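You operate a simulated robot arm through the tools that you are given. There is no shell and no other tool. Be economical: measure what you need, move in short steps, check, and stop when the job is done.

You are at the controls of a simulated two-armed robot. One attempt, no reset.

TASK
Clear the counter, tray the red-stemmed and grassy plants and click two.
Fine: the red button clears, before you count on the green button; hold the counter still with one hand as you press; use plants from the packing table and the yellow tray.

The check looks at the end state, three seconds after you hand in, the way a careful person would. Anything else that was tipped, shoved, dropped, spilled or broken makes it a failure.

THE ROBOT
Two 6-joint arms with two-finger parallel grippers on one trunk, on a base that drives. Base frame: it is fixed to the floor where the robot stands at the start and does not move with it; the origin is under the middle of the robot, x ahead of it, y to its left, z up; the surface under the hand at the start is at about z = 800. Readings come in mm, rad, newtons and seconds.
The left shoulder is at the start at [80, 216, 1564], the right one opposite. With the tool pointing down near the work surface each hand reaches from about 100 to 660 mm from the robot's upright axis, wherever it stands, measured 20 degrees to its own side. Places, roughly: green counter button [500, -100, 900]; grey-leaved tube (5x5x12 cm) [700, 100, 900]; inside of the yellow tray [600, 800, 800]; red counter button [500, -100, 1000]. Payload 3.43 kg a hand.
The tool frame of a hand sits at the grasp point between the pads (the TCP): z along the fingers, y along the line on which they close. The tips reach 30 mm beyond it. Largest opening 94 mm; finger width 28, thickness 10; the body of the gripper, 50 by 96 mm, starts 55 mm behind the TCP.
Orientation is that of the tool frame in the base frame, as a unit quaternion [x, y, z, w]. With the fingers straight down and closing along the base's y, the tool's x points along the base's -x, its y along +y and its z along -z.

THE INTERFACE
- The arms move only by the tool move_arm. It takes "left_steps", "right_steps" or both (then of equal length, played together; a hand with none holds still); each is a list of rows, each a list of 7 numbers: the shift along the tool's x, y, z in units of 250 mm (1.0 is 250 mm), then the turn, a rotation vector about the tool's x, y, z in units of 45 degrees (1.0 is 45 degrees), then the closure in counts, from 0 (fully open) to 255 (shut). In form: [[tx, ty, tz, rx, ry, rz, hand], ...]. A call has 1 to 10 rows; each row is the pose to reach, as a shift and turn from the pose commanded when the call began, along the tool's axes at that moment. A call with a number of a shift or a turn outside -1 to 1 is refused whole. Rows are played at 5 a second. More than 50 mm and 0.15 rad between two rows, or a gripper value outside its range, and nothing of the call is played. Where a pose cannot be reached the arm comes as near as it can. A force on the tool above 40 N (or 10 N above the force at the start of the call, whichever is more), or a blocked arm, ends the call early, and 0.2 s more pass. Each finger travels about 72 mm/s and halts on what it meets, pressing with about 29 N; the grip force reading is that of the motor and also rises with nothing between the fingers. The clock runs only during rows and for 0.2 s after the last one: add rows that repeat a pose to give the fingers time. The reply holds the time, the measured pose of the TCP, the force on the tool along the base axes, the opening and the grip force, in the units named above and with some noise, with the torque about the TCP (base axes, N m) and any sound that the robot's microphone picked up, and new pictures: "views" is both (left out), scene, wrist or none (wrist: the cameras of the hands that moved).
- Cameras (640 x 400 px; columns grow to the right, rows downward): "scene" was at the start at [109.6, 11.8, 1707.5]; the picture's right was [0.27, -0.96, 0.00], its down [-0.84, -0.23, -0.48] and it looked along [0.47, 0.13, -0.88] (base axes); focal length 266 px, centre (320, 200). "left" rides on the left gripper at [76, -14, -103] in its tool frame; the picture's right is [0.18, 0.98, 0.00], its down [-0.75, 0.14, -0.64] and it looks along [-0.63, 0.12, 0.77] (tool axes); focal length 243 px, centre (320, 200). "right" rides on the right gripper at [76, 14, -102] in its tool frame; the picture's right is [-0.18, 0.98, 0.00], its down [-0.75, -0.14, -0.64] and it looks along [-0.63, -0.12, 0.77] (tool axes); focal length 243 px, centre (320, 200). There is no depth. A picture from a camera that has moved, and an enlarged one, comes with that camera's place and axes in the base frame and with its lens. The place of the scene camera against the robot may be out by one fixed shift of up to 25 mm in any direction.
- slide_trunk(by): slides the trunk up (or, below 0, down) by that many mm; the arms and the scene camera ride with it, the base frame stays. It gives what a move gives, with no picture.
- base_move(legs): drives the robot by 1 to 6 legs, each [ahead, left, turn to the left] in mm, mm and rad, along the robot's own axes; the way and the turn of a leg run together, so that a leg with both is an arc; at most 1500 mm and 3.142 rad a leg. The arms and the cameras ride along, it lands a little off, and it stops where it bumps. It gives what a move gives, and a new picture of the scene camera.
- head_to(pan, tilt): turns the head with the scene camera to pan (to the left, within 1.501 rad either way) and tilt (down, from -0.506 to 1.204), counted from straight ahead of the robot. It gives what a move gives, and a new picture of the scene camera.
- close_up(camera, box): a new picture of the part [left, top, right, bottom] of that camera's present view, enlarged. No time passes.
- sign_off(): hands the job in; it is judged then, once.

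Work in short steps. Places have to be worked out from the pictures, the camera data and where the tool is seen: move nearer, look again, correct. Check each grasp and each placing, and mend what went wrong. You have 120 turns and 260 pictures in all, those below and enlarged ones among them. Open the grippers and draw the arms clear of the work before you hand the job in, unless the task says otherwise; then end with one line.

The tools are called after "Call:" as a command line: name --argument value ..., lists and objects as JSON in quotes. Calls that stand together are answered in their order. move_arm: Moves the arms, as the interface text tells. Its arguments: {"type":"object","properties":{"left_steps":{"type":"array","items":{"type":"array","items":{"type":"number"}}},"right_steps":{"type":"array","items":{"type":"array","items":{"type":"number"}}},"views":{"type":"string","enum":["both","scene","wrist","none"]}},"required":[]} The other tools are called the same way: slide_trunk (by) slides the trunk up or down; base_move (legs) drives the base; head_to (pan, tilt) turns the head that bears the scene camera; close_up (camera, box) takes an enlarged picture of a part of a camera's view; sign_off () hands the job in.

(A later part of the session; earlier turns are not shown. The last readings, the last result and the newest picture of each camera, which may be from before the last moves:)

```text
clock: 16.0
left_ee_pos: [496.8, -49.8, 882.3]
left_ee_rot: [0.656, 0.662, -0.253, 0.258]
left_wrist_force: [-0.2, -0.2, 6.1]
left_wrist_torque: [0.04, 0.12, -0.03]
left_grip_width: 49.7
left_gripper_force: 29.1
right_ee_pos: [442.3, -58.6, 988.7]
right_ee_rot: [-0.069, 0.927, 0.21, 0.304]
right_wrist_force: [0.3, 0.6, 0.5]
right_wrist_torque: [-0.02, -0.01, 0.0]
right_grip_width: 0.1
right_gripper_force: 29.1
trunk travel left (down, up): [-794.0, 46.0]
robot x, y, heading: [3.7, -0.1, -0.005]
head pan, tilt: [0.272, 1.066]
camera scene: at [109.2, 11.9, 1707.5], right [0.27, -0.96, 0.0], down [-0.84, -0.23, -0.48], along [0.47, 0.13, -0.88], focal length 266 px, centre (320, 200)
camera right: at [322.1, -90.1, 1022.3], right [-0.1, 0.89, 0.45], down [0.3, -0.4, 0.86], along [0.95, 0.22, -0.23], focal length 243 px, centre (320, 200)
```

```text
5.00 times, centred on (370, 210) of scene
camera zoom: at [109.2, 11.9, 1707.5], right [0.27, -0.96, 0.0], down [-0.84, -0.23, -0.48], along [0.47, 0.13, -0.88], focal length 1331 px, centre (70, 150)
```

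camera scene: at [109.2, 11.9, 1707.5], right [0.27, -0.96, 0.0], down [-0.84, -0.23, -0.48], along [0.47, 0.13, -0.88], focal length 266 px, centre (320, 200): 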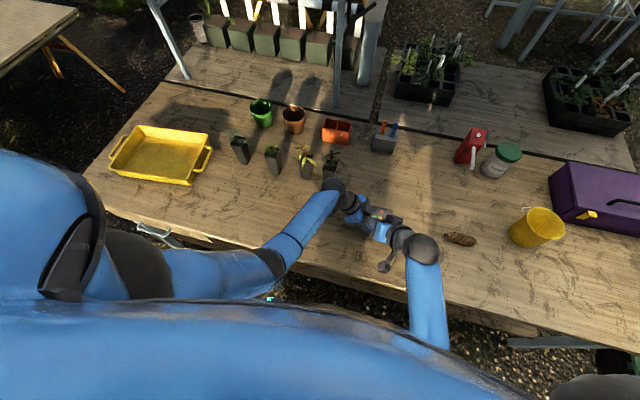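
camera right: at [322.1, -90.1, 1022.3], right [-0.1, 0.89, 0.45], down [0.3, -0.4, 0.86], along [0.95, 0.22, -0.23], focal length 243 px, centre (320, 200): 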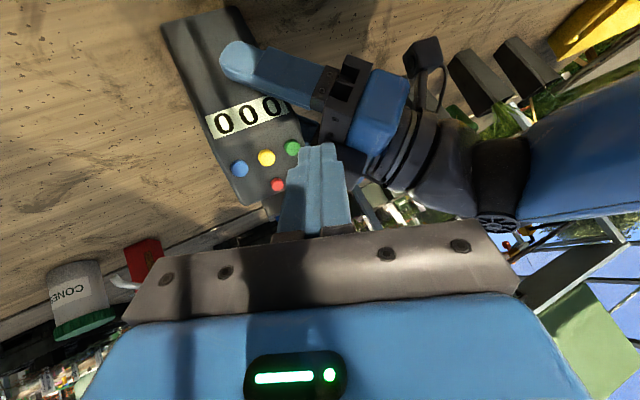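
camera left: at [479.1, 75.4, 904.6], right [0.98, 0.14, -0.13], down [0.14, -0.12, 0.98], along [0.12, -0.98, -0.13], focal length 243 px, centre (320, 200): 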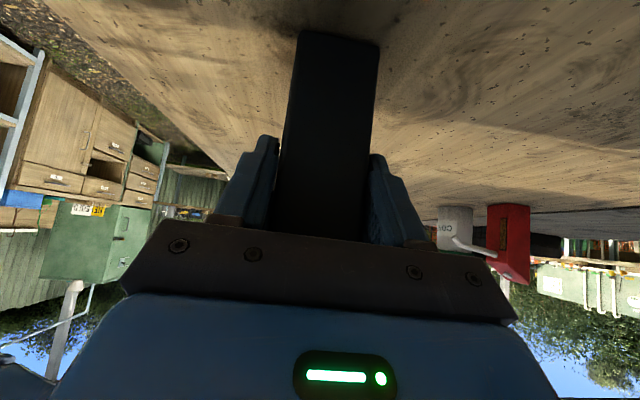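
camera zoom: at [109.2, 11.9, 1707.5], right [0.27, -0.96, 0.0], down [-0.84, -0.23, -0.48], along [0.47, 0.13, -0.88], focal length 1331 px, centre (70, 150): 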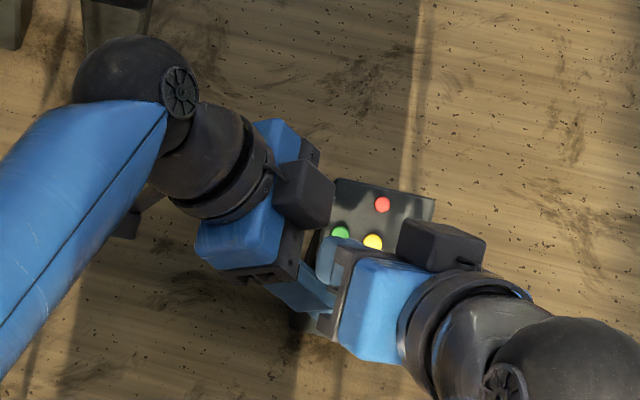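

The dark motor block on the left hand sits right beside the green button. I open the left hand slightly, slide it 30 mm down the counter's body and regrip, keeping the right hand still.

Call:
move_arm --left_steps '[[0, 0, 0, 0, 0, 0, 70], [0, 0, 0, 0, 0, 0, 70], [0.027, 0, 0.03, 0, 0, 0, 70], [0.054, 0, 0.059, 0, 0, 0, 70], [0.0816, 0, 0.088, 0, 0, 0, 70], [0.0816, 0, 0.088, 0, 0, 0, 120], [0.0816, 0, 0.088, 0, 0, 0, 200], [0.0816, 0, 0.088, 0, 0, 0, 200]]' --views "none"

Call:
close_up --camera "right" --box '[200, 0, 440, 220]'

Call:
close_up --camera "scene" --box '[320, 170, 420, 250]'

```text
clock: 17.8
left_ee_pos: [498.7, -48.6, 850.2]
left_ee_rot: [0.656, 0.663, -0.254, 0.258]
left_wrist_force: [0.4, 0.1, -0.1]
left_wrist_torque: [0.03, -0.02, -0.02]
left_grip_width: 49.8
left_gripper_force: 28.6
right_ee_pos: [443.3, -59.4, 988.6]
right_ee_rot: [-0.068, 0.927, 0.209, 0.303]
right_wrist_force: [-0.3, -0.3, -0.4]
right_wrist_torque: [0.01, -0.01, 0.01]
right_grip_width: 0.2
right_gripper_force: 29.2
trunk travel left (down, up): [-794.0, 46.0]
robot x, y, heading: [-0.0, 4.2, -0.001]
head pan, tilt: [0.272, 1.066]
```

```text
1.82 times, centred on (320, 110) of right
camera zoom: at [323.0, -90.6, 1021.8], right [-0.1, 0.89, 0.45], down [0.3, -0.4, 0.86], along [0.95, 0.22, -0.23], focal length 441 px, centre (320, 364)
```

zoom: 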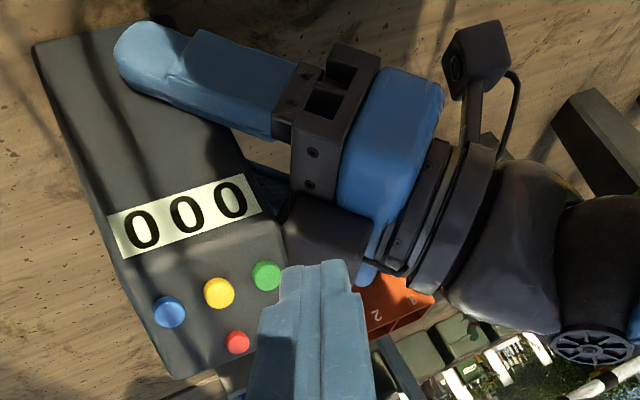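

```text
5.00 times, centred on (370, 210) of scene
camera zoom: at [110.9, 10.9, 1707.4], right [0.27, -0.96, 0.0], down [-0.84, -0.23, -0.48], along [0.46, 0.13, -0.88], focal length 1331 px, centre (70, 150)
```

zoom: 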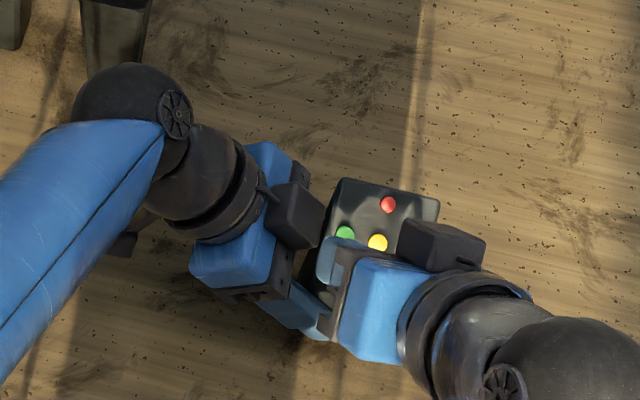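

Now the block is well below the button face. Green is at about (488, −55, 937); I advance 30 of ~37 mm along the face normal and look.

Call:
move_arm --right_steps '[[-0.012, -0.017, 0.0362, 0, 0, 0, 255], [-0.012, -0.034, 0.0725, 0, 0, 0, 255], [-0.012, -0.0508, 0.1087, 0, 0, 0, 255], [-0.012, -0.0508, 0.1087, 0, 0, 0, 255]]' --views "none"

Call:
close_up --camera "right" --box '[240, 60, 400, 200]'

Call:
close_up --camera "scene" --box '[350, 190, 410, 240]'

```text
clock: 18.8
left_ee_pos: [498.1, -47.8, 851.8]
left_ee_rot: [0.656, 0.662, -0.255, 0.259]
left_wrist_force: [-0.2, 0.4, 0.5]
left_wrist_torque: [0.04, -0.02, 0.01]
left_grip_width: 49.8
left_gripper_force: 29.1
right_ee_pos: [461.7, -58.6, 967.0]
right_ee_rot: [-0.068, 0.927, 0.209, 0.304]
right_wrist_force: [0.2, -0.2, 0.0]
right_wrist_torque: [-0.03, 0.02, -0.02]
right_grip_width: 0.1
right_gripper_force: 29.1
trunk travel left (down, up): [-794.0, 46.0]
robot x, y, heading: [0.8, -3.6, 0.002]
head pan, tilt: [0.272, 1.066]
```

```text
2.86 times, centred on (320, 130) of right
camera zoom: at [342.0, -90.3, 1000.5], right [-0.1, 0.89, 0.45], down [0.3, -0.4, 0.86], along [0.95, 0.22, -0.23], focal length 693 px, centre (320, 400)
```

zoom: 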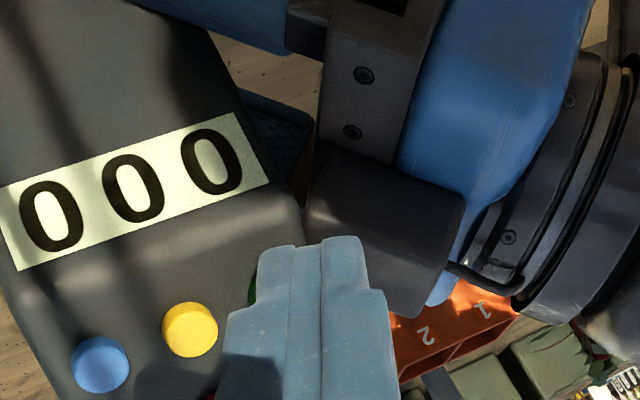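

```text
8.00 times, centred on (380, 215) of scene
camera zoom: at [109.6, 11.8, 1707.5], right [0.27, -0.96, 0.0], down [-0.84, -0.23, -0.48], along [0.47, 0.13, -0.88], focal length 2130 px, centre (-160, 80)
```

zoom: 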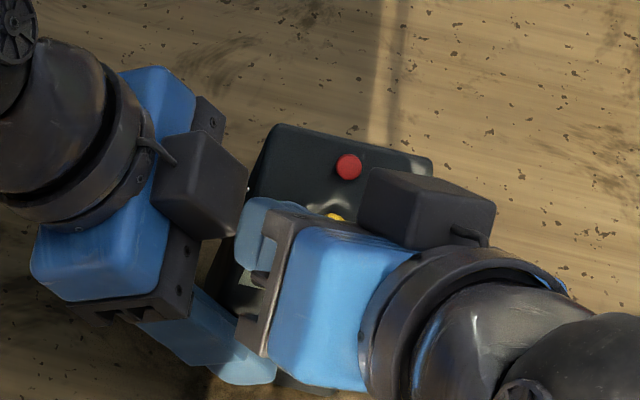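

Tip is at green but slightly to its +y side; I correct 3 mm toward −y and do a single decisive press and retract.

Call:
move_arm --right_steps '[[0, -0.011, -0.005, 0, 0, 0, 255], [0, -0.018, 0.0095, 0, 0, 0, 255], [0, -0.0275, 0.03, 0, 0, 0, 255], [0, -0.011, -0.005, 0, 0, 0, 255], [0, 0.006, -0.041, 0, 0, 0, 255]]' --views "none"

Call:
close_up --camera "right" --box '[220, 30, 400, 190]'

```text
clock: 20.0
left_ee_pos: [497.6, -48.0, 850.7]
left_ee_rot: [0.656, 0.662, -0.255, 0.259]
left_wrist_force: [0.1, 0.4, -0.4]
left_wrist_torque: [0.03, 0.01, 0.02]
left_grip_width: 50.0
left_gripper_force: 29.1
right_ee_pos: [454.7, -60.6, 975.0]
right_ee_rot: [-0.066, 0.928, 0.208, 0.303]
right_wrist_force: [-0.7, 0.1, -0.4]
right_wrist_torque: [0.0, -0.02, -0.02]
right_grip_width: 0.0
right_gripper_force: 28.8
trunk travel left (down, up): [-794.0, 46.0]
robot x, y, heading: [1.2, -2.9, -0.003]
head pan, tilt: [0.272, 1.066]
heard: click
```

```text
2.50 times, centred on (310, 110) of right
camera zoom: at [336.1, -92.5, 1008.3], right [-0.1, 0.89, 0.45], down [0.3, -0.4, 0.86], along [0.95, 0.22, -0.23], focal length 606 px, centre (345, 425)
```

zoom: 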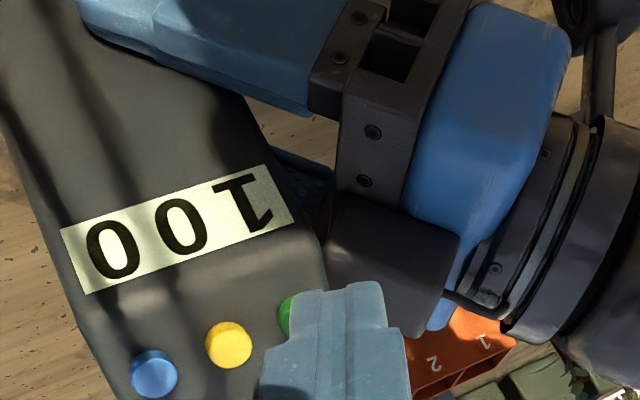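

One click, display 100: green counted once. I repeat the same press.

Call:
move_arm --right_steps '[[0, -0.017, 0.036, 0, 0, 0, 255], [0, -0.024, 0.0505, 0, 0, 0, 255], [0, -0.0335, 0.071, 0, 0, 0, 255], [0, -0.017, 0.036, 0, 0, 0, 255], [0, 0, 0, 0, 0, 0, 255]]' --views "none"

Call:
close_up --camera "right" --box '[220, 30, 400, 190]'

```text
clock: 21.2
left_ee_pos: [497.7, -48.1, 850.5]
left_ee_rot: [0.655, 0.663, -0.254, 0.259]
left_wrist_force: [0.7, -0.8, -0.7]
left_wrist_torque: [0.08, -0.03, -0.02]
left_grip_width: 50.0
left_gripper_force: 28.7
right_ee_pos: [456.9, -62.7, 974.8]
right_ee_rot: [-0.068, 0.927, 0.209, 0.304]
right_wrist_force: [0.6, 0.2, -0.1]
right_wrist_torque: [0.01, 0.0, 0.02]
right_grip_width: 0.0
right_gripper_force: 29.0
trunk travel left (down, up): [-794.0, 46.0]
robot x, y, heading: [-0.8, 0.1, 0.001]
head pan, tilt: [0.272, 1.066]
heard: click
```

```text
2.50 times, centred on (310, 110) of right
camera zoom: at [336.4, -94.0, 1008.6], right [-0.1, 0.89, 0.45], down [0.3, -0.4, 0.86], along [0.95, 0.22, -0.23], focal length 606 px, centre (345, 425)
```

zoom: 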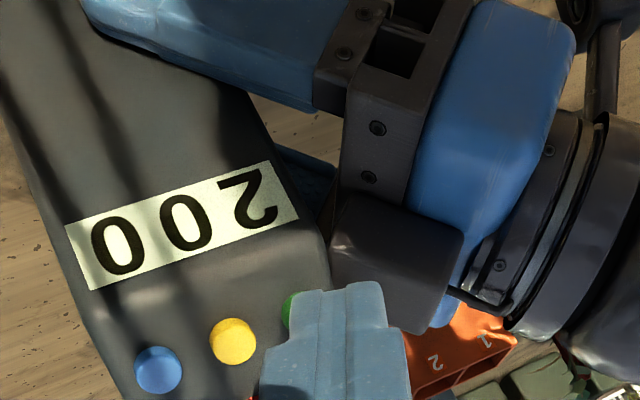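

Display 200: done with the counter. I back the right hand off and out to the right.

Call:
move_arm --right_steps '[[0, 0.025, -0.055, 0, 0, 0, 255], [0, 0.051, -0.109, 0, 0, 0, 255], [0, -0.085, -0.172, 0, 0, 0, 255], [0, -0.22, -0.236, 0, 0, 0, 255], [0, -0.357, -0.3, 0, 0, 0, 255], [0, -0.493, -0.363, 0, 0, 0, 255]]' --views "none"

Call:
move_arm --left_steps '[[0, 0, 0, 0, 0, 0, 60], [0, 0, 0, 0, 0, 0, 0], [0, 0, 0, 0, 0, 0, 0], [0, 0, -0.15, 0, 0, 0, 0], [0, 0, -0.3, 0, 0, 0, 0], [0, 0, -0.45, 0, 0, 0, 0], [0, 0, -0.6, 0, 0, 0, 0]]' --views "both"

```text
clock: 22.6
left_ee_pos: [497.7, -49.2, 851.2]
left_ee_rot: [0.655, 0.663, -0.254, 0.258]
left_wrist_force: [0.4, -0.4, -0.1]
left_wrist_torque: [0.02, 0.0, 0.0]
left_grip_width: 50.0
left_gripper_force: 28.9
right_ee_pos: [440.9, -211.3, 998.2]
right_ee_rot: [-0.067, 0.927, 0.208, 0.304]
right_wrist_force: [-0.9, -0.4, -0.3]
right_wrist_torque: [0.01, 0.01, -0.02]
right_grip_width: 0.1
right_gripper_force: 28.6
trunk travel left (down, up): [-794.0, 46.0]
robot x, y, heading: [-1.5, -0.2, 0.001]
head pan, tilt: [0.272, 1.066]
```

```text
clock: 24.2
left_ee_pos: [494.7, 51.6, 963.9]
left_ee_rot: [0.654, 0.663, -0.254, 0.26]
left_wrist_force: [-1.3, 0.8, 0.4]
left_wrist_torque: [-0.01, 0.0, 0.01]
left_grip_width: 94.2
left_gripper_force: 0.0
right_ee_pos: [440.3, -210.9, 998.3]
right_ee_rot: [-0.067, 0.928, 0.208, 0.303]
right_wrist_force: [0.1, 0.4, -0.1]
right_wrist_torque: [0.01, 0.01, 0.0]
right_grip_width: 0.0
right_gripper_force: 29.2
trunk travel left (down, up): [-794.0, 46.0]
robot x, y, heading: [1.2, -1.2, -0.005]
head pan, tilt: [0.272, 1.066]
camera scene: at [109.4, 12.3, 1707.4], right [0.27, -0.96, 0.0], down [-0.84, -0.23, -0.48], along [0.47, 0.13, -0.88], focal length 266 px, centre (320, 200)
camera left: at [478.0, 177.8, 986.1], right [0.98, 0.15, -0.12], down [0.14, -0.12, 0.98], along [0.13, -0.98, -0.14], focal length 243 px, centre (320, 200)
```

scene: 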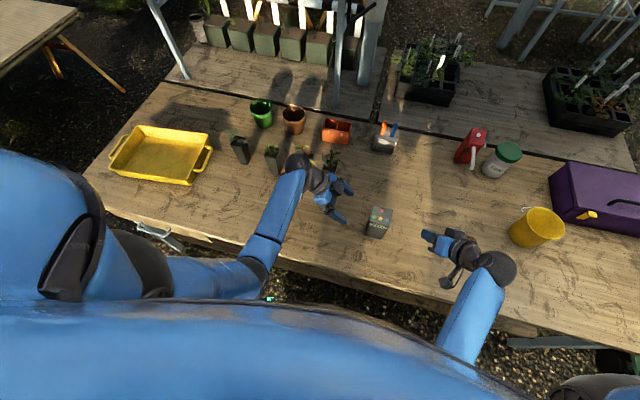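
left: 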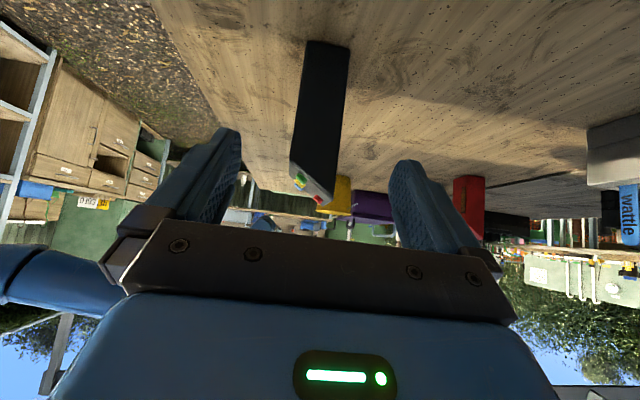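

The counter stands upright, undisturbed. I bring the left hand back up and turn it halfway toward forward-facing.

Call:
move_arm --left_steps '[[0.05, -0.055, -0.16, 0, 0, 0, 0], [0.1, -0.11, -0.327, 0, 0, 0, 0], [0.15, -0.165, -0.49, 0, 0, 0, 0], [0.2, -0.22, -0.654, 0, 0, 0, 0], [0.2, -0.22, -0.654, -0.12, 0, -0.13, 0], [0.2, -0.22, -0.654, -0.24, 0, -0.26, 0], [0.2, -0.22, -0.654, -0.36, 0, -0.39, 0], [0.2, -0.22, -0.654, -0.48, 0, -0.52, 0], [0.2, -0.22, -0.654, -0.6, 0, -0.65, 0], [0.2, -0.22, -0.654, -0.679, 0, -0.734, 0]]' --views "none"

Call:
move_arm --left_steps '[[0, 0, 0, -0.12, 0, -0.13, 0], [0, 0, 0, -0.24, 0, -0.26, 0], [0, 0, 0, -0.36, 0, -0.39, 0], [0, 0, 0, -0.48, 0, -0.52, 0], [0, 0, 0, -0.6, 0, -0.65, 0], [0, 0, 0, -0.679, 0, -0.734, 0]]' --views "both"

```text
clock: 26.4
left_ee_pos: [438.4, 198.8, 1048.5]
left_ee_rot: [0.352, 0.862, -0.136, 0.339]
left_wrist_force: [-1.1, 0.0, 0.5]
left_wrist_torque: [-0.04, 0.03, -0.02]
left_grip_width: 94.3
left_gripper_force: 0.1
left hand out of reach, approached as far as the arm can: row 4
right_ee_pos: [440.7, -210.7, 998.5]
right_ee_rot: [-0.067, 0.927, 0.209, 0.303]
right_wrist_force: [-0.3, 0.1, -0.1]
right_wrist_torque: [-0.02, -0.01, 0.01]
right_grip_width: 0.1
right_gripper_force: 29.1
trunk travel left (down, up): [-794.0, 46.0]
robot x, y, heading: [-2.1, 4.1, 0.002]
head pan, tilt: [0.272, 1.066]
```

```text
clock: 27.8
left_ee_pos: [439.3, 198.7, 1049.1]
left_ee_rot: [-0.006, 0.93, 0.004, 0.366]
left_wrist_force: [-0.4, 1.1, -0.3]
left_wrist_torque: [0.0, 0.01, 0.0]
left_grip_width: 94.2
left_gripper_force: 0.0
right_ee_pos: [441.4, -211.1, 996.9]
right_ee_rot: [-0.067, 0.927, 0.208, 0.303]
right_wrist_force: [-0.2, -0.7, 0.2]
right_wrist_torque: [-0.02, 0.0, 0.0]
right_grip_width: 0.0
right_gripper_force: 28.9
trunk travel left (down, up): [-794.0, 46.0]
robot x, y, heading: [-2.6, -0.9, -0.001]
head pan, tilt: [0.272, 1.066]
camera scene: at [109.8, 11.6, 1707.4], right [0.27, -0.96, 0.0], down [-0.84, -0.23, -0.48], along [0.47, 0.13, -0.88], focal length 266 px, centre (320, 200)
camera left: at [312.5, 183.5, 1070.7], right [-0.15, 0.98, -0.12], down [0.11, 0.14, 0.98], along [0.98, 0.13, -0.13], focal length 243 px, centre (320, 200)
```

scene: 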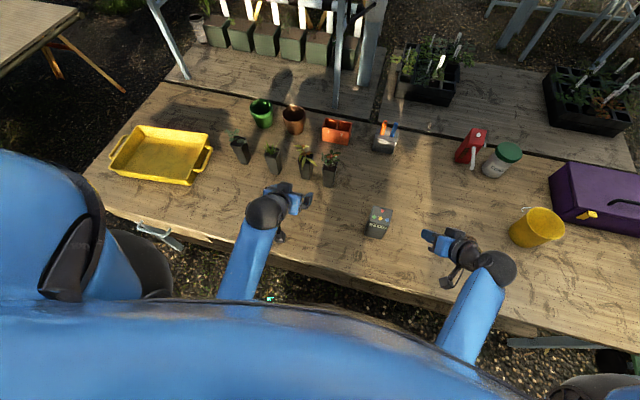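
left: 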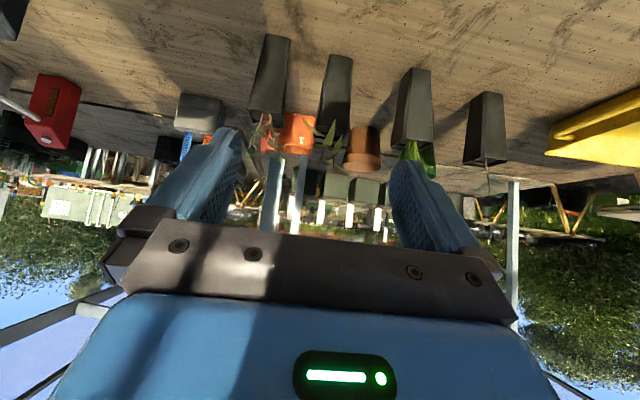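

Hand is forward-facing again. I zoom on the tubes in this view to locate bases and yaw.

Call:
close_up --camera "left" --box '[240, 20, 400, 180]'

Call:
close_up --camera "left" --box '[370, 50, 530, 200]'

```text
2.50 times, centred on (320, 100) of left
camera zoom: at [312.5, 183.5, 1070.7], right [-0.15, 0.98, -0.12], down [0.11, 0.14, 0.98], along [0.98, 0.13, -0.13], focal length 606 px, centre (320, 450)
```

zoom: 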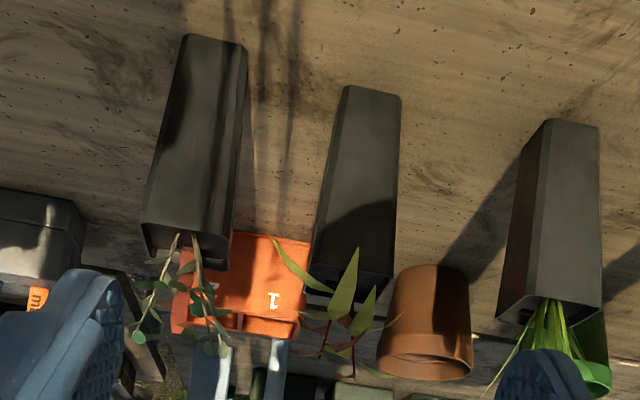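

```text
2.67 times, centred on (450, 125) of left
camera zoom: at [312.5, 183.5, 1070.7], right [-0.15, 0.98, -0.12], down [0.11, 0.14, 0.98], along [0.98, 0.13, -0.13], focal length 647 px, centre (-27, 400)
```

zoom: 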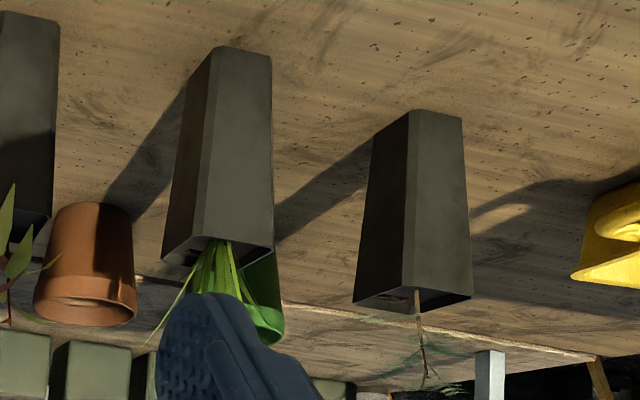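

Tubes located: T3 (red-stemmed) centre ≈(669, 233), T2 (grassy) ≈(658, 360). Leaves overhang T3's front, and the hand's motor block is on its upper side, so I'd rather roll the hand 180° (block below, camera above) before grasping; I try the roll in free space.

Call:
move_arm --left_steps '[[0, 0, 0, 0, 0, 0.18, 0], [0, 0, 0, 0, 0, 0.36, 0], [0, 0, 0, 0, 0, 0.54, 0], [0, 0, 0, 0, 0, 0.72, 0], [0, 0, 0, 0, 0, 0.88, 0], [0, 0, 0, 0, 0, 1.0, 0]]' --views "none"

Call:
move_arm --left_steps '[[0, 0, 0, 0, 0, 0.18, 0], [0, 0, 0, 0, 0, 0.36, 0], [0, 0, 0, 0, 0, 0.54, 0], [0, 0, 0, 0, 0, 0.72, 0], [0, 0, 0, 0, 0, 0.88, 0], [0, 0, 0, 0, 0, 1.0, 0]]' --views "none"

Call:
move_arm --left_steps '[[0, 0, 0, 0, 0, 0.18, 0], [0, 0, 0, 0, 0, 0.36, 0], [0, 0, 0, 0, 0, 0.54, 0], [0, 0, 0, 0, 0, 0.72, 0], [0, 0, 0, 0, 0, 0.88, 0], [0, 0, 0, 0, 0, 1.0, 0]]' --views "wrist"

```text
clock: 29.2
left_ee_pos: [438.9, 199.5, 1049.2]
left_ee_rot: [0.353, 0.861, 0.143, 0.337]
left_wrist_force: [-0.3, 0.0, -0.4]
left_wrist_torque: [0.03, 0.01, -0.02]
left_grip_width: 94.2
left_gripper_force: 0.0
right_ee_pos: [440.5, -209.9, 998.1]
right_ee_rot: [-0.068, 0.927, 0.209, 0.303]
right_wrist_force: [0.8, -0.1, -0.4]
right_wrist_torque: [0.02, 0.01, 0.0]
right_grip_width: 0.1
right_gripper_force: 28.9
trunk travel left (down, up): [-794.0, 46.0]
robot x, y, heading: [5.3, 0.7, 0.001]
head pan, tilt: [0.272, 1.066]
```

```text
clock: 30.6
left_ee_pos: [439.0, 199.1, 1047.7]
left_ee_rot: [0.655, 0.661, 0.262, 0.256]
left_wrist_force: [0.0, 0.7, -0.2]
left_wrist_torque: [0.01, 0.0, 0.0]
left_grip_width: 93.7
left_gripper_force: 0.1
right_ee_pos: [441.0, -210.4, 998.8]
right_ee_rot: [-0.067, 0.927, 0.208, 0.303]
right_wrist_force: [-0.1, 0.6, -0.7]
right_wrist_torque: [0.01, 0.0, -0.01]
right_grip_width: 0.1
right_gripper_force: 28.5
trunk travel left (down, up): [-794.0, 46.0]
robot x, y, heading: [1.5, -0.3, -0.002]
head pan, tilt: [0.272, 1.066]
```

```text
clock: 32.0
left_ee_pos: [438.6, 199.1, 1047.6]
left_ee_rot: [0.858, 0.36, 0.34, 0.136]
left_wrist_force: [0.2, 0.0, 0.6]
left_wrist_torque: [0.01, 0.0, 0.01]
left_grip_width: 94.1
left_gripper_force: 0.1
right_ee_pos: [439.7, -211.3, 997.5]
right_ee_rot: [-0.068, 0.927, 0.21, 0.303]
right_wrist_force: [0.2, -0.9, 0.2]
right_wrist_torque: [0.0, -0.01, -0.03]
right_grip_width: 0.0
right_gripper_force: 28.9
trunk travel left (down, up): [-794.0, 46.0]
robot x, y, heading: [-2.6, 3.1, -0.005]
head pan, tilt: [0.272, 1.066]
camera left: at [399.4, 262.6, 1152.6], right [0.61, -0.56, 0.56], down [-0.75, -0.64, 0.17], along [0.26, -0.52, -0.81], focal length 243 px, centre (320, 200)
```

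left: 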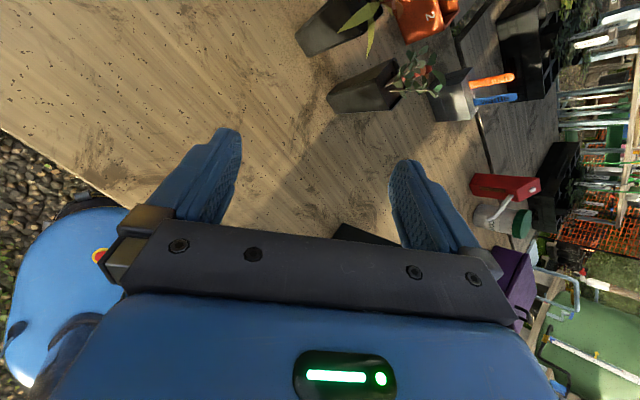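

Roll reaches 135° without trouble; I finish the last 45° and then pitch up to about 65°.

Call:
move_arm --left_steps '[[0, 0, 0, 0, 0, 0.18, 0], [0, 0, 0, 0, 0, 0.36, 0], [0, 0, 0, 0, 0, 0.54, 0], [0, 0, 0, 0, 0, 0.72, 0], [0, 0, 0, 0, 0, 0.88, 0], [0, 0, 0, 0, 0, 1.0, 0]]' --views "none"

Call:
move_arm --left_steps '[[0, 0, 0, 0, 0.16, 0, 0], [0, 0, 0, 0, 0.32, 0, 0], [0, 0, 0, 0, 0.49, 0, 0], [0, 0, 0, 0, 0.49, 0, 0]]' --views "both"

```text
clock: 33.4
left_ee_pos: [438.8, 191.9, 1047.7]
left_ee_rot: [0.93, 0.006, 0.367, -0.005]
left_wrist_force: [-0.1, 0.1, 0.5]
left_wrist_torque: [-0.02, -0.03, -0.01]
left_grip_width: 94.0
left_gripper_force: 0.1
left hand out of reach, approached as far as the arm can: row 6
right_ee_pos: [440.2, -209.1, 998.6]
right_ee_rot: [-0.067, 0.927, 0.209, 0.303]
right_wrist_force: [0.5, 0.4, 0.4]
right_wrist_torque: [-0.01, -0.04, -0.02]
right_grip_width: 0.0
right_gripper_force: 29.1
trunk travel left (down, up): [-794.0, 46.0]
robot x, y, heading: [-1.5, 3.7, -0.002]
head pan, tilt: [0.272, 1.066]
```

```text
clock: 34.4
left_ee_pos: [438.5, 190.9, 1048.2]
left_ee_rot: [0.843, 0.004, 0.537, -0.004]
left_wrist_force: [0.1, -0.1, 0.3]
left_wrist_torque: [0.01, -0.05, -0.01]
left_grip_width: 93.9
left_gripper_force: 0.0
right_ee_pos: [441.2, -209.6, 997.5]
right_ee_rot: [-0.067, 0.927, 0.208, 0.304]
right_wrist_force: [-0.6, 0.1, -0.2]
right_wrist_torque: [0.03, -0.01, 0.01]
right_grip_width: 0.0
right_gripper_force: 29.2
trunk travel left (down, up): [-794.0, 46.0]
robot x, y, heading: [-0.7, 3.9, -0.002]
head pan, tilt: [0.272, 1.066]
camera scene: at [109.8, 11.6, 1707.4], right [0.27, -0.96, 0.0], down [-0.84, -0.23, -0.48], along [0.47, 0.13, -0.88], focal length 266 px, centre (320, 200)
camera left: at [376.0, 205.6, 1159.0], right [0.09, -0.98, 0.16], down [-0.9, -0.15, -0.41], along [0.43, -0.11, -0.9], focal length 243 px, centre (320, 200)
```

scene: 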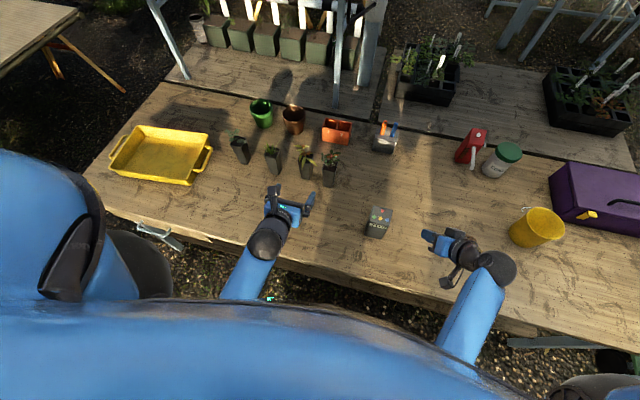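
left: 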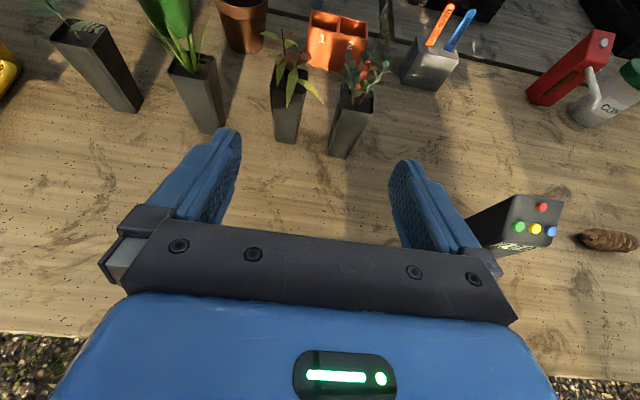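

The flipped view is clear and upright. I move down to a pre-grasp in front of the red-stemmed tube at about (560, 233, 872).

Call:
move_arm --left_steps '[[-0.086, -0.034, 0.148, 0, 0, 0, 0], [-0.173, -0.067, 0.295, 0, 0, 0, 0], [-0.259, -0.101, 0.443, 0, 0, 0, 0], [-0.346, -0.134, 0.59, 0, 0, 0, 0], [-0.432, -0.168, 0.738, 0, 0, 0, 0]]' --views "wrist"

Call:
close_up --camera "left" --box '[180, 0, 460, 220]'

```text
clock: 35.6
left_ee_pos: [560.2, 223.4, 867.5]
left_ee_rot: [0.844, 0.006, 0.537, -0.008]
left_wrist_force: [0.5, 0.1, 0.7]
left_wrist_torque: [-0.01, 0.0, 0.01]
left_grip_width: 94.1
left_gripper_force: 0.1
left hand out of reach, approached as far as the arm can: row 3, 4, 5
right_ee_pos: [440.4, -210.1, 996.4]
right_ee_rot: [-0.067, 0.928, 0.208, 0.302]
right_wrist_force: [1.2, 0.5, 0.1]
right_wrist_torque: [0.01, -0.01, -0.01]
right_grip_width: 0.1
right_gripper_force: 28.4
trunk travel left (down, up): [-794.0, 46.0]
robot x, y, heading: [-1.6, -0.8, 0.003]
head pan, tilt: [0.272, 1.066]
camera left: at [499.1, 236.1, 978.7], right [0.1, -0.98, 0.16], down [-0.9, -0.16, -0.41], along [0.43, -0.1, -0.9], focal length 243 px, centre (320, 200)
```

left: 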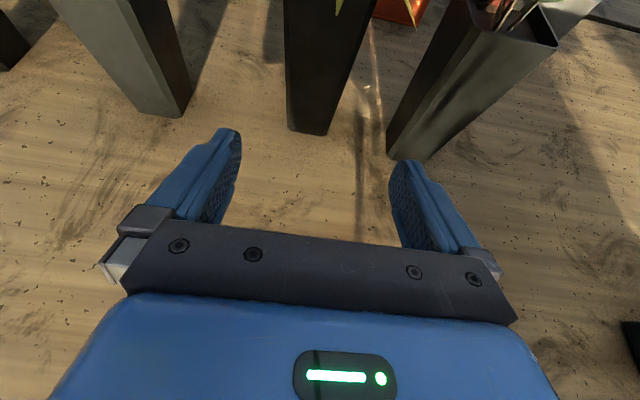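

```text
1.82 times, centred on (320, 110) of left
camera zoom: at [499.1, 236.1, 978.7], right [0.1, -0.98, 0.16], down [-0.9, -0.16, -0.41], along [0.43, -0.1, -0.9], focal length 441 px, centre (320, 364)
```

zoom: 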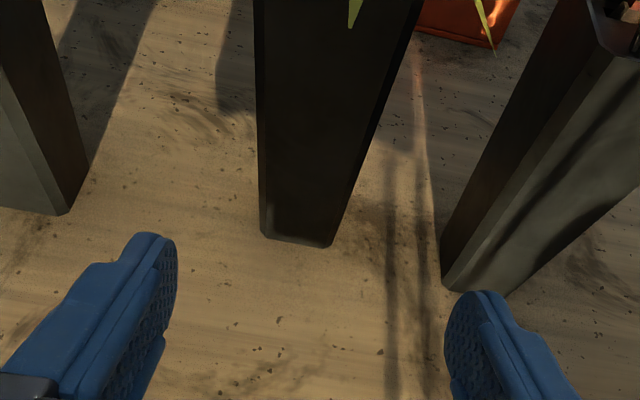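

Tube 3's centre refines to y≈236. The flipped hand is short by ~10 mm to the left, so I'll drive the base a bit left; first I pull the right hand back well clear of the counter.

Call:
move_arm --right_steps '[[0.12, 0.037, -0.08, 0, 0, 0, 255], [0.24, 0.074, -0.16, 0, 0, 0, 255], [0.356, 0.11, -0.2345, 0, 0, 0, 255], [0.356, 0.11, -0.2345, 0, 0, 0, 0], [0.356, 0.11, -0.2345, 0, 0, 0, 0], [0.356, 0.11, -0.2345, 0, 0, 0, 0]]' --views "none"

Call:
base_move --legs '[[0, 60, 0]]'

Call:
close_up --camera "left" --box '[100, 0, 540, 220]'

```text
clock: 37.2
left_ee_pos: [560.3, 223.1, 866.6]
left_ee_rot: [0.843, 0.007, 0.537, -0.009]
left_wrist_force: [-0.1, 0.1, 0.5]
left_wrist_torque: [0.01, -0.02, -0.02]
left_grip_width: 94.1
left_gripper_force: 0.0
right_ee_pos: [378.4, -202.2, 1023.0]
right_ee_rot: [-0.143, 0.91, 0.197, 0.336]
right_wrist_force: [0.7, 0.4, -0.1]
right_wrist_torque: [0.02, 0.0, 0.02]
right_grip_width: 93.9
right_gripper_force: 0.2
trunk travel left (down, up): [-794.0, 46.0]
robot x, y, heading: [-1.8, -1.7, 0.005]
head pan, tilt: [0.272, 1.066]
stopped in row 6 (right hand): the arm was blocked; the commanded pose is now the measured one
```

```text
clock: 38.1
left_ee_pos: [559.0, 273.5, 869.3]
left_ee_rot: [0.843, 0.004, 0.538, -0.012]
left_wrist_force: [0.4, 0.1, 0.0]
left_wrist_torque: [0.03, -0.01, 0.06]
left_grip_width: 94.1
left_gripper_force: 0.0
right_ee_pos: [379.1, -156.0, 1023.0]
right_ee_rot: [-0.142, 0.908, 0.2, 0.34]
right_wrist_force: [0.2, -0.5, -0.6]
right_wrist_torque: [0.06, 0.0, 0.03]
right_grip_width: 94.2
right_gripper_force: 0.0
trunk travel left (down, up): [-794.0, 46.0]
robot x, y, heading: [3.4, 54.0, 0.002]
head pan, tilt: [0.272, 1.066]
camera scene: at [109.4, 53.9, 1707.0], right [0.27, -0.96, -0.01], down [-0.84, -0.23, -0.49], along [0.47, 0.14, -0.87], focal length 266 px, centre (320, 200)
```

scene: 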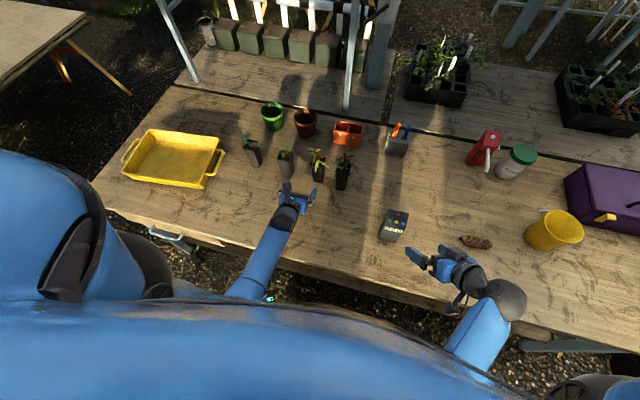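

```text
1.45 times, centred on (320, 110) of left
camera zoom: at [497.3, 284.6, 981.5], right [0.1, -0.98, 0.15], down [-0.9, -0.15, -0.42], along [0.43, -0.1, -0.9], focal length 353 px, centre (320, 331)
```

zoom: 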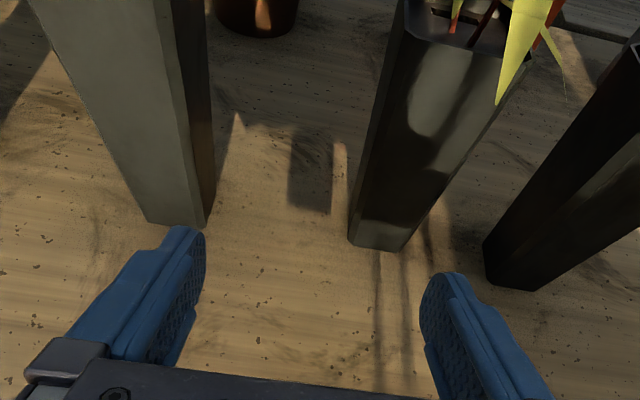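

The hand is now at y=273 with the tube at y≈236; I shift 37 mm to the right to line up and check.

Call:
move_arm --left_steps '[[0, 0.075, 0, 0, 0, 0, 0], [0, 0.15, 0, 0, 0, 0, 0], [0, 0.15, 0, 0, 0, 0, 0]]' --views "none"

Call:
close_up --camera "left" --box '[100, 0, 540, 220]'

```text
clock: 38.9
left_ee_pos: [560.7, 241.6, 868.7]
left_ee_rot: [0.843, 0.006, 0.538, -0.008]
left_wrist_force: [0.3, -0.5, -0.3]
left_wrist_torque: [-0.01, 0.01, -0.01]
left_grip_width: 94.3
left_gripper_force: 0.0
right_ee_pos: [379.6, -148.4, 1027.6]
right_ee_rot: [-0.144, 0.908, 0.197, 0.339]
right_wrist_force: [-0.9, 0.6, -0.5]
right_wrist_torque: [0.04, -0.01, 0.03]
right_grip_width: 94.1
right_gripper_force: 0.1
trunk travel left (down, up): [-794.0, 46.0]
robot x, y, heading: [-1.0, 59.1, 0.001]
head pan, tilt: [0.272, 1.066]
```

```text
1.45 times, centred on (320, 110) of left
camera zoom: at [499.0, 254.0, 979.5], right [0.1, -0.98, 0.16], down [-0.9, -0.16, -0.41], along [0.43, -0.1, -0.9], focal length 353 px, centre (320, 331)
```

zoom: 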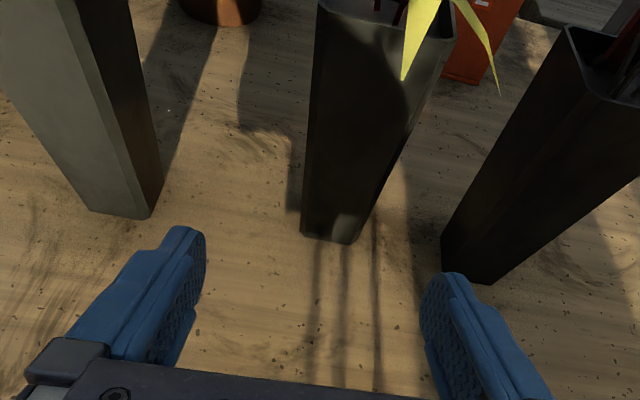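

Tube base centre measured at y=236.3, hand at 241.6. I correct 5.5 mm and advance straight forward to x≈650.

Call:
move_arm --left_steps '[[0, 0.022, 0, 0, 0, 0, 0], [0.05, 0.022, 0.107, 0, 0, 0, 0], [0.1, 0.022, 0.215, 0, 0, 0, 0], [0.151, 0.022, 0.323, 0, 0, 0, 0], [0.151, 0.022, 0.323, 0, 0, 0, 0]]' --views "wrist"

```text
clock: 40.1
left_ee_pos: [649.3, 237.4, 870.3]
left_ee_rot: [0.843, 0.007, 0.538, -0.009]
left_wrist_force: [0.2, 0.1, 0.3]
left_wrist_torque: [0.03, -0.01, -0.01]
left_grip_width: 94.0
left_gripper_force: 0.0
right_ee_pos: [378.9, -147.0, 1027.1]
right_ee_rot: [-0.144, 0.909, 0.196, 0.339]
right_wrist_force: [-0.4, 0.6, 0.2]
right_wrist_torque: [-0.02, -0.02, 0.03]
right_grip_width: 93.8
right_gripper_force: 0.1
trunk travel left (down, up): [-794.0, 46.0]
robot x, y, heading: [1.4, 58.7, 0.005]
head pan, tilt: [0.272, 1.066]
camera left: at [587.9, 250.7, 980.6], right [0.1, -0.98, 0.16], down [-0.9, -0.16, -0.41], along [0.43, -0.1, -0.9], focal length 243 px, centre (320, 200)
```

left: 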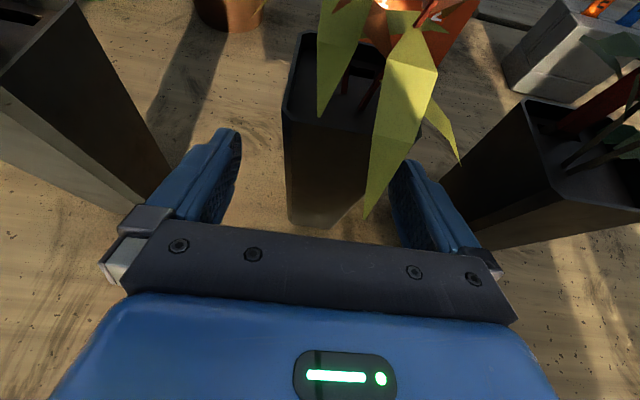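

The tube stands centred between the fingers. I close.

Call:
move_arm --left_steps '[[0, 0, 0, 0, 0, 0, 80], [0, 0, 0, 0, 0, 0, 110], [0, 0, 0, 0, 0, 0, 140], [0, 0, 0, 0, 0, 0, 200], [0, 0, 0, 0, 0, 0, 200]]' --views "wrist"

```text
clock: 41.3
left_ee_pos: [649.2, 238.6, 869.1]
left_ee_rot: [0.843, 0.006, 0.538, -0.008]
left_wrist_force: [0.4, -1.5, -0.2]
left_wrist_torque: [0.0, -0.07, 0.02]
left_grip_width: 50.3
left_gripper_force: 28.9
right_ee_pos: [379.2, -147.2, 1028.2]
right_ee_rot: [-0.143, 0.909, 0.196, 0.338]
right_wrist_force: [-0.4, 0.4, -0.5]
right_wrist_torque: [-0.02, -0.01, 0.01]
right_grip_width: 94.2
right_gripper_force: 0.1
trunk travel left (down, up): [-794.0, 46.0]
robot x, y, heading: [-2.2, 58.4, -0.002]
head pan, tilt: [0.272, 1.066]
camera left: at [588.0, 251.0, 980.4], right [0.1, -0.98, 0.16], down [-0.9, -0.16, -0.41], along [0.43, -0.1, -0.9], focal length 243 px, centre (320, 200)
```

left: 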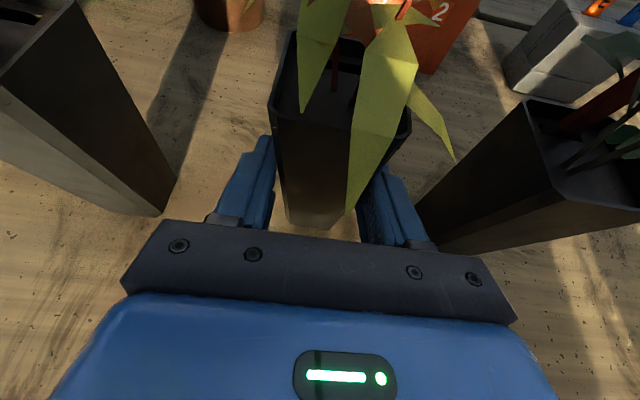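

Gripped at 50 mm with 29 N. I lift 25 mm and check the hold.

Call:
move_arm --left_steps '[[0.03, 0, -0.014, 0, 0, 0, 200], [0.06, 0, -0.028, 0, 0, 0, 200], [0.09, 0, -0.042, 0, 0, 0, 200]]' --views "both"

```text
clock: 42.1
left_ee_pos: [650.0, 238.4, 892.3]
left_ee_rot: [0.843, 0.007, 0.537, -0.008]
left_wrist_force: [-0.4, 0.1, -1.6]
left_wrist_torque: [0.02, 0.05, -0.03]
left_grip_width: 49.9
left_gripper_force: 28.3
right_ee_pos: [378.6, -147.1, 1028.0]
right_ee_rot: [-0.144, 0.909, 0.196, 0.339]
right_wrist_force: [-0.8, 0.3, 0.1]
right_wrist_torque: [0.01, 0.02, 0.0]
right_grip_width: 94.0
right_gripper_force: 0.0
trunk travel left (down, up): [-794.0, 46.0]
robot x, y, heading: [1.6, 57.8, 0.001]
head pan, tilt: [0.272, 1.066]
camera scene: at [109.8, 68.9, 1707.4], right [0.27, -0.96, 0.0], down [-0.84, -0.23, -0.48], along [0.47, 0.13, -0.88], focal length 266 px, centre (320, 200)
camera left: at [587.3, 251.9, 1004.2], right [0.1, -0.98, 0.16], down [-0.9, -0.16, -0.41], along [0.43, -0.1, -0.9], focal length 243 px, centre (320, 200)
```

scene: 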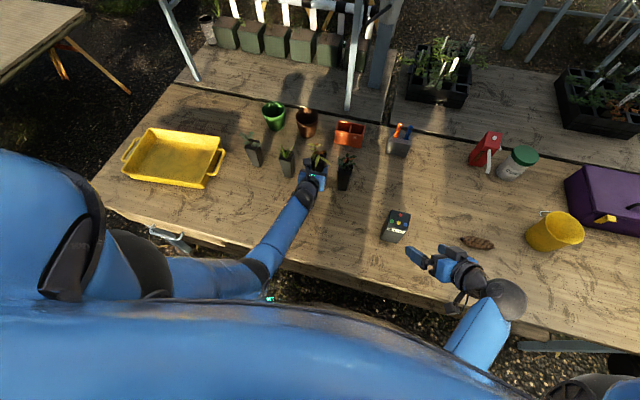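
left: 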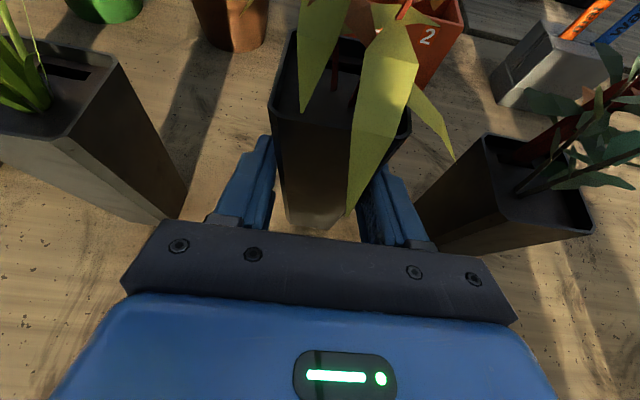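

The tube is lifted cleanly. I draw it back and up along the tool axis to clear the other tubes before driving left.

Call:
move_arm --left_steps '[[0, 0, -0.17, 0, 0, 0, 200], [0, 0, -0.34, 0, 0, 0, 200], [0, 0, -0.51, 0, 0, 0, 200], [0, 0, -0.66, 0, 0, 0, 200]]' --views "none"

Call:
close_up --camera "scene" --box '[60, 90, 260, 260]'

```text
clock: 43.1
left_ee_pos: [499.4, 234.8, 963.0]
left_ee_rot: [0.843, 0.007, 0.538, -0.009]
left_wrist_force: [1.1, 0.4, -1.8]
left_wrist_torque: [0.0, 0.04, 0.0]
left_grip_width: 49.9
left_gripper_force: 28.8
right_ee_pos: [376.6, -146.7, 1027.4]
right_ee_rot: [-0.144, 0.909, 0.196, 0.339]
right_wrist_force: [0.0, 0.2, 0.2]
right_wrist_torque: [-0.02, 0.0, 0.05]
right_grip_width: 93.8
right_gripper_force: 0.1
trunk travel left (down, up): [-794.0, 46.0]
robot x, y, heading: [-1.3, 59.5, -0.005]
head pan, tilt: [0.272, 1.066]
```

```text
2.35 times, centred on (160, 175) of scene
camera zoom: at [107.8, 69.1, 1707.5], right [0.27, -0.96, 0.0], down [-0.84, -0.23, -0.48], along [0.47, 0.13, -0.88], focal length 626 px, centre (696, 259)
```

zoom: 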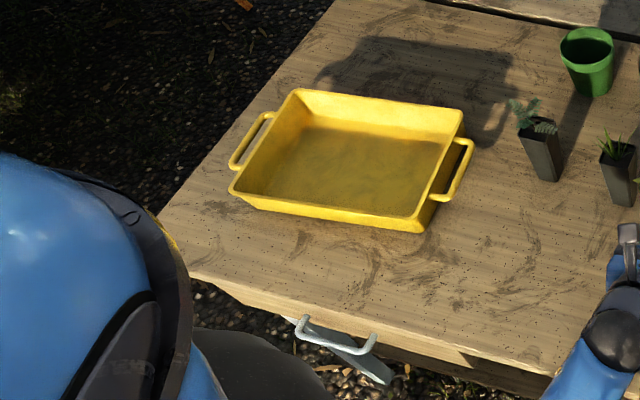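

Tray rim spans roughly x 475–730, y 650–1005; I'll set this tube near (640, 880). I back off a little, drive 640 mm left and return, carrying the tube.

Call:
base_move --legs '[[-80, 0, 0], [0, 640, 0], [80, 0, 0]]'

Call:
close_up --camera "left" --box '[0, 0, 640, 400]'

```text
clock: 48.0
left_ee_pos: [488.1, 882.6, 966.6]
left_ee_rot: [0.841, 0.008, 0.541, -0.01]
left_wrist_force: [-1.4, -0.2, -2.2]
left_wrist_torque: [-0.01, 0.01, 0.0]
left_grip_width: 49.9
left_gripper_force: 29.4
right_ee_pos: [368.0, 499.3, 1031.2]
right_ee_rot: [-0.145, 0.907, 0.197, 0.342]
right_wrist_force: [-2.0, -0.6, -0.3]
right_wrist_torque: [-0.01, 0.01, -0.05]
right_grip_width: 93.9
right_gripper_force: 0.1
trunk travel left (down, up): [-794.0, 46.0]
robot x, y, heading: [-4.7, 698.1, 0.005]
head pan, tilt: [0.272, 1.066]
camera scene: at [91.9, 713.6, 1708.3], right [0.27, -0.96, 0.0], down [-0.84, -0.24, -0.49], along [0.47, 0.13, -0.87], focal length 266 px, centre (320, 200)
```

scene: 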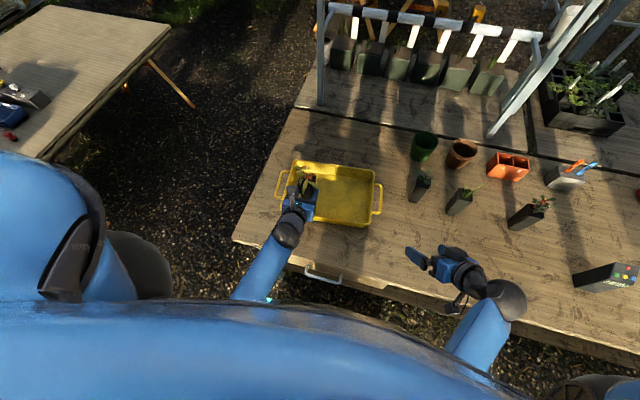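

```text
1.00 times, centred on (320, 200) of left (not enlarged: the box is as wide or as high as the picture)
camera zoom: at [424.9, 894.0, 1076.9], right [0.1, -0.98, 0.16], down [-0.89, -0.16, -0.42], along [0.44, -0.1, -0.89], focal length 243 px, centre (320, 200)
```

zoom: 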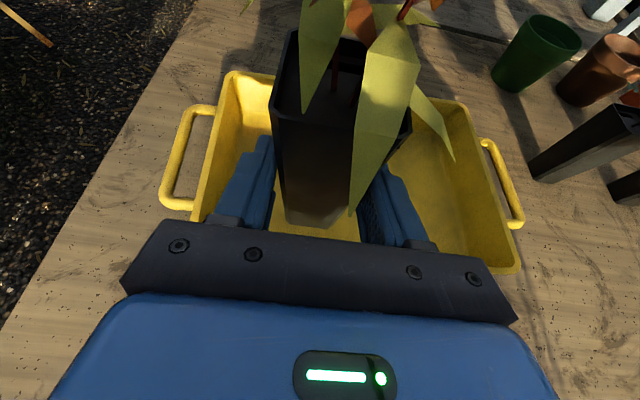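

Over the tray with the tube held upright. I move forward and down to about (620, 884, 897), the tube's base then ~25 mm above the floor.

Call:
move_arm --left_steps '[[-0.0075, 0, 0.149, 0, 0, 0, 200], [-0.015, 0, 0.298, 0, 0, 0, 200], [-0.0225, 0, 0.447, 0, 0, 0, 200], [-0.03, 0, 0.597, 0, 0, 0, 200], [-0.03, 0, 0.597, 0, 0, 0, 200]]' --views "both"

Call:
close_up --camera "scene" --box '[250, 140, 410, 250]'

```text
clock: 49.2
left_ee_pos: [628.3, 886.4, 890.7]
left_ee_rot: [0.843, 0.009, 0.538, -0.01]
left_wrist_force: [0.2, -0.1, -1.3]
left_wrist_torque: [0.01, 0.04, 0.0]
left_grip_width: 50.4
left_gripper_force: 28.5
right_ee_pos: [374.0, 500.5, 1028.4]
right_ee_rot: [-0.146, 0.908, 0.196, 0.339]
right_wrist_force: [0.3, 1.1, 0.5]
right_wrist_torque: [-0.04, -0.03, 0.01]
right_grip_width: 94.1
right_gripper_force: 0.0
trunk travel left (down, up): [-794.0, 46.0]
robot x, y, heading: [-2.8, 702.2, 0.006]
head pan, tilt: [0.272, 1.066]
camera scene: at [103.8, 714.7, 1707.5], right [0.27, -0.96, 0.0], down [-0.84, -0.24, -0.48], along [0.47, 0.13, -0.88], focal length 266 px, centre (320, 200)
camera left: at [566.1, 899.2, 1002.1], right [0.1, -0.98, 0.16], down [-0.9, -0.16, -0.41], along [0.43, -0.1, -0.9], focal length 243 px, centre (320, 200)
```

scene: 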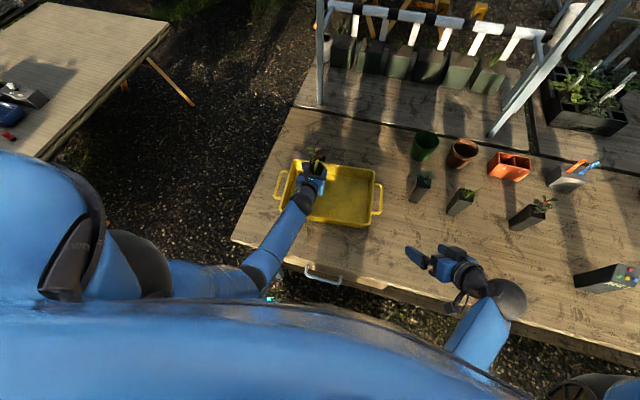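
left: 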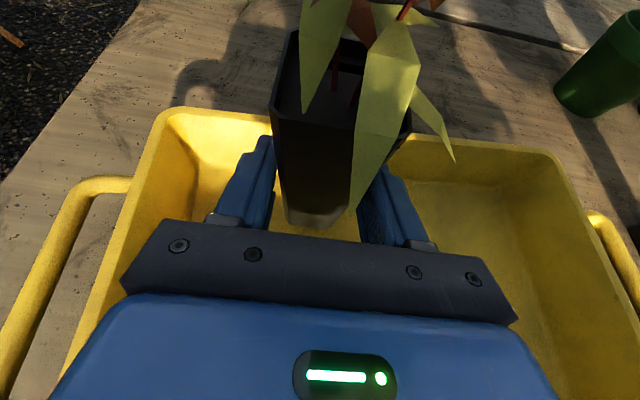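

```text
3.64 times, centred on (330, 195) of scene
camera zoom: at [103.8, 714.7, 1707.5], right [0.27, -0.96, 0.0], down [-0.84, -0.24, -0.48], along [0.47, 0.13, -0.88], focal length 968 px, centre (284, 218)
```

zoom: 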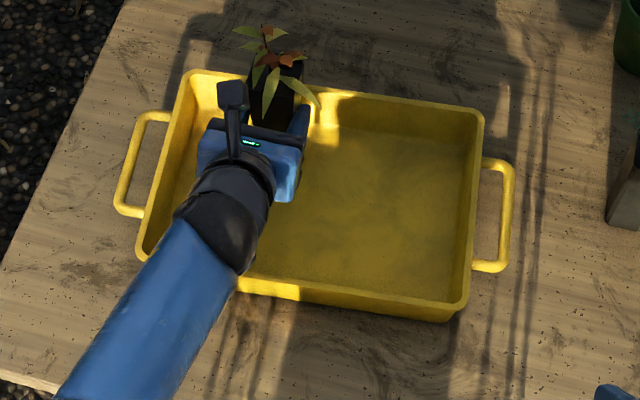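

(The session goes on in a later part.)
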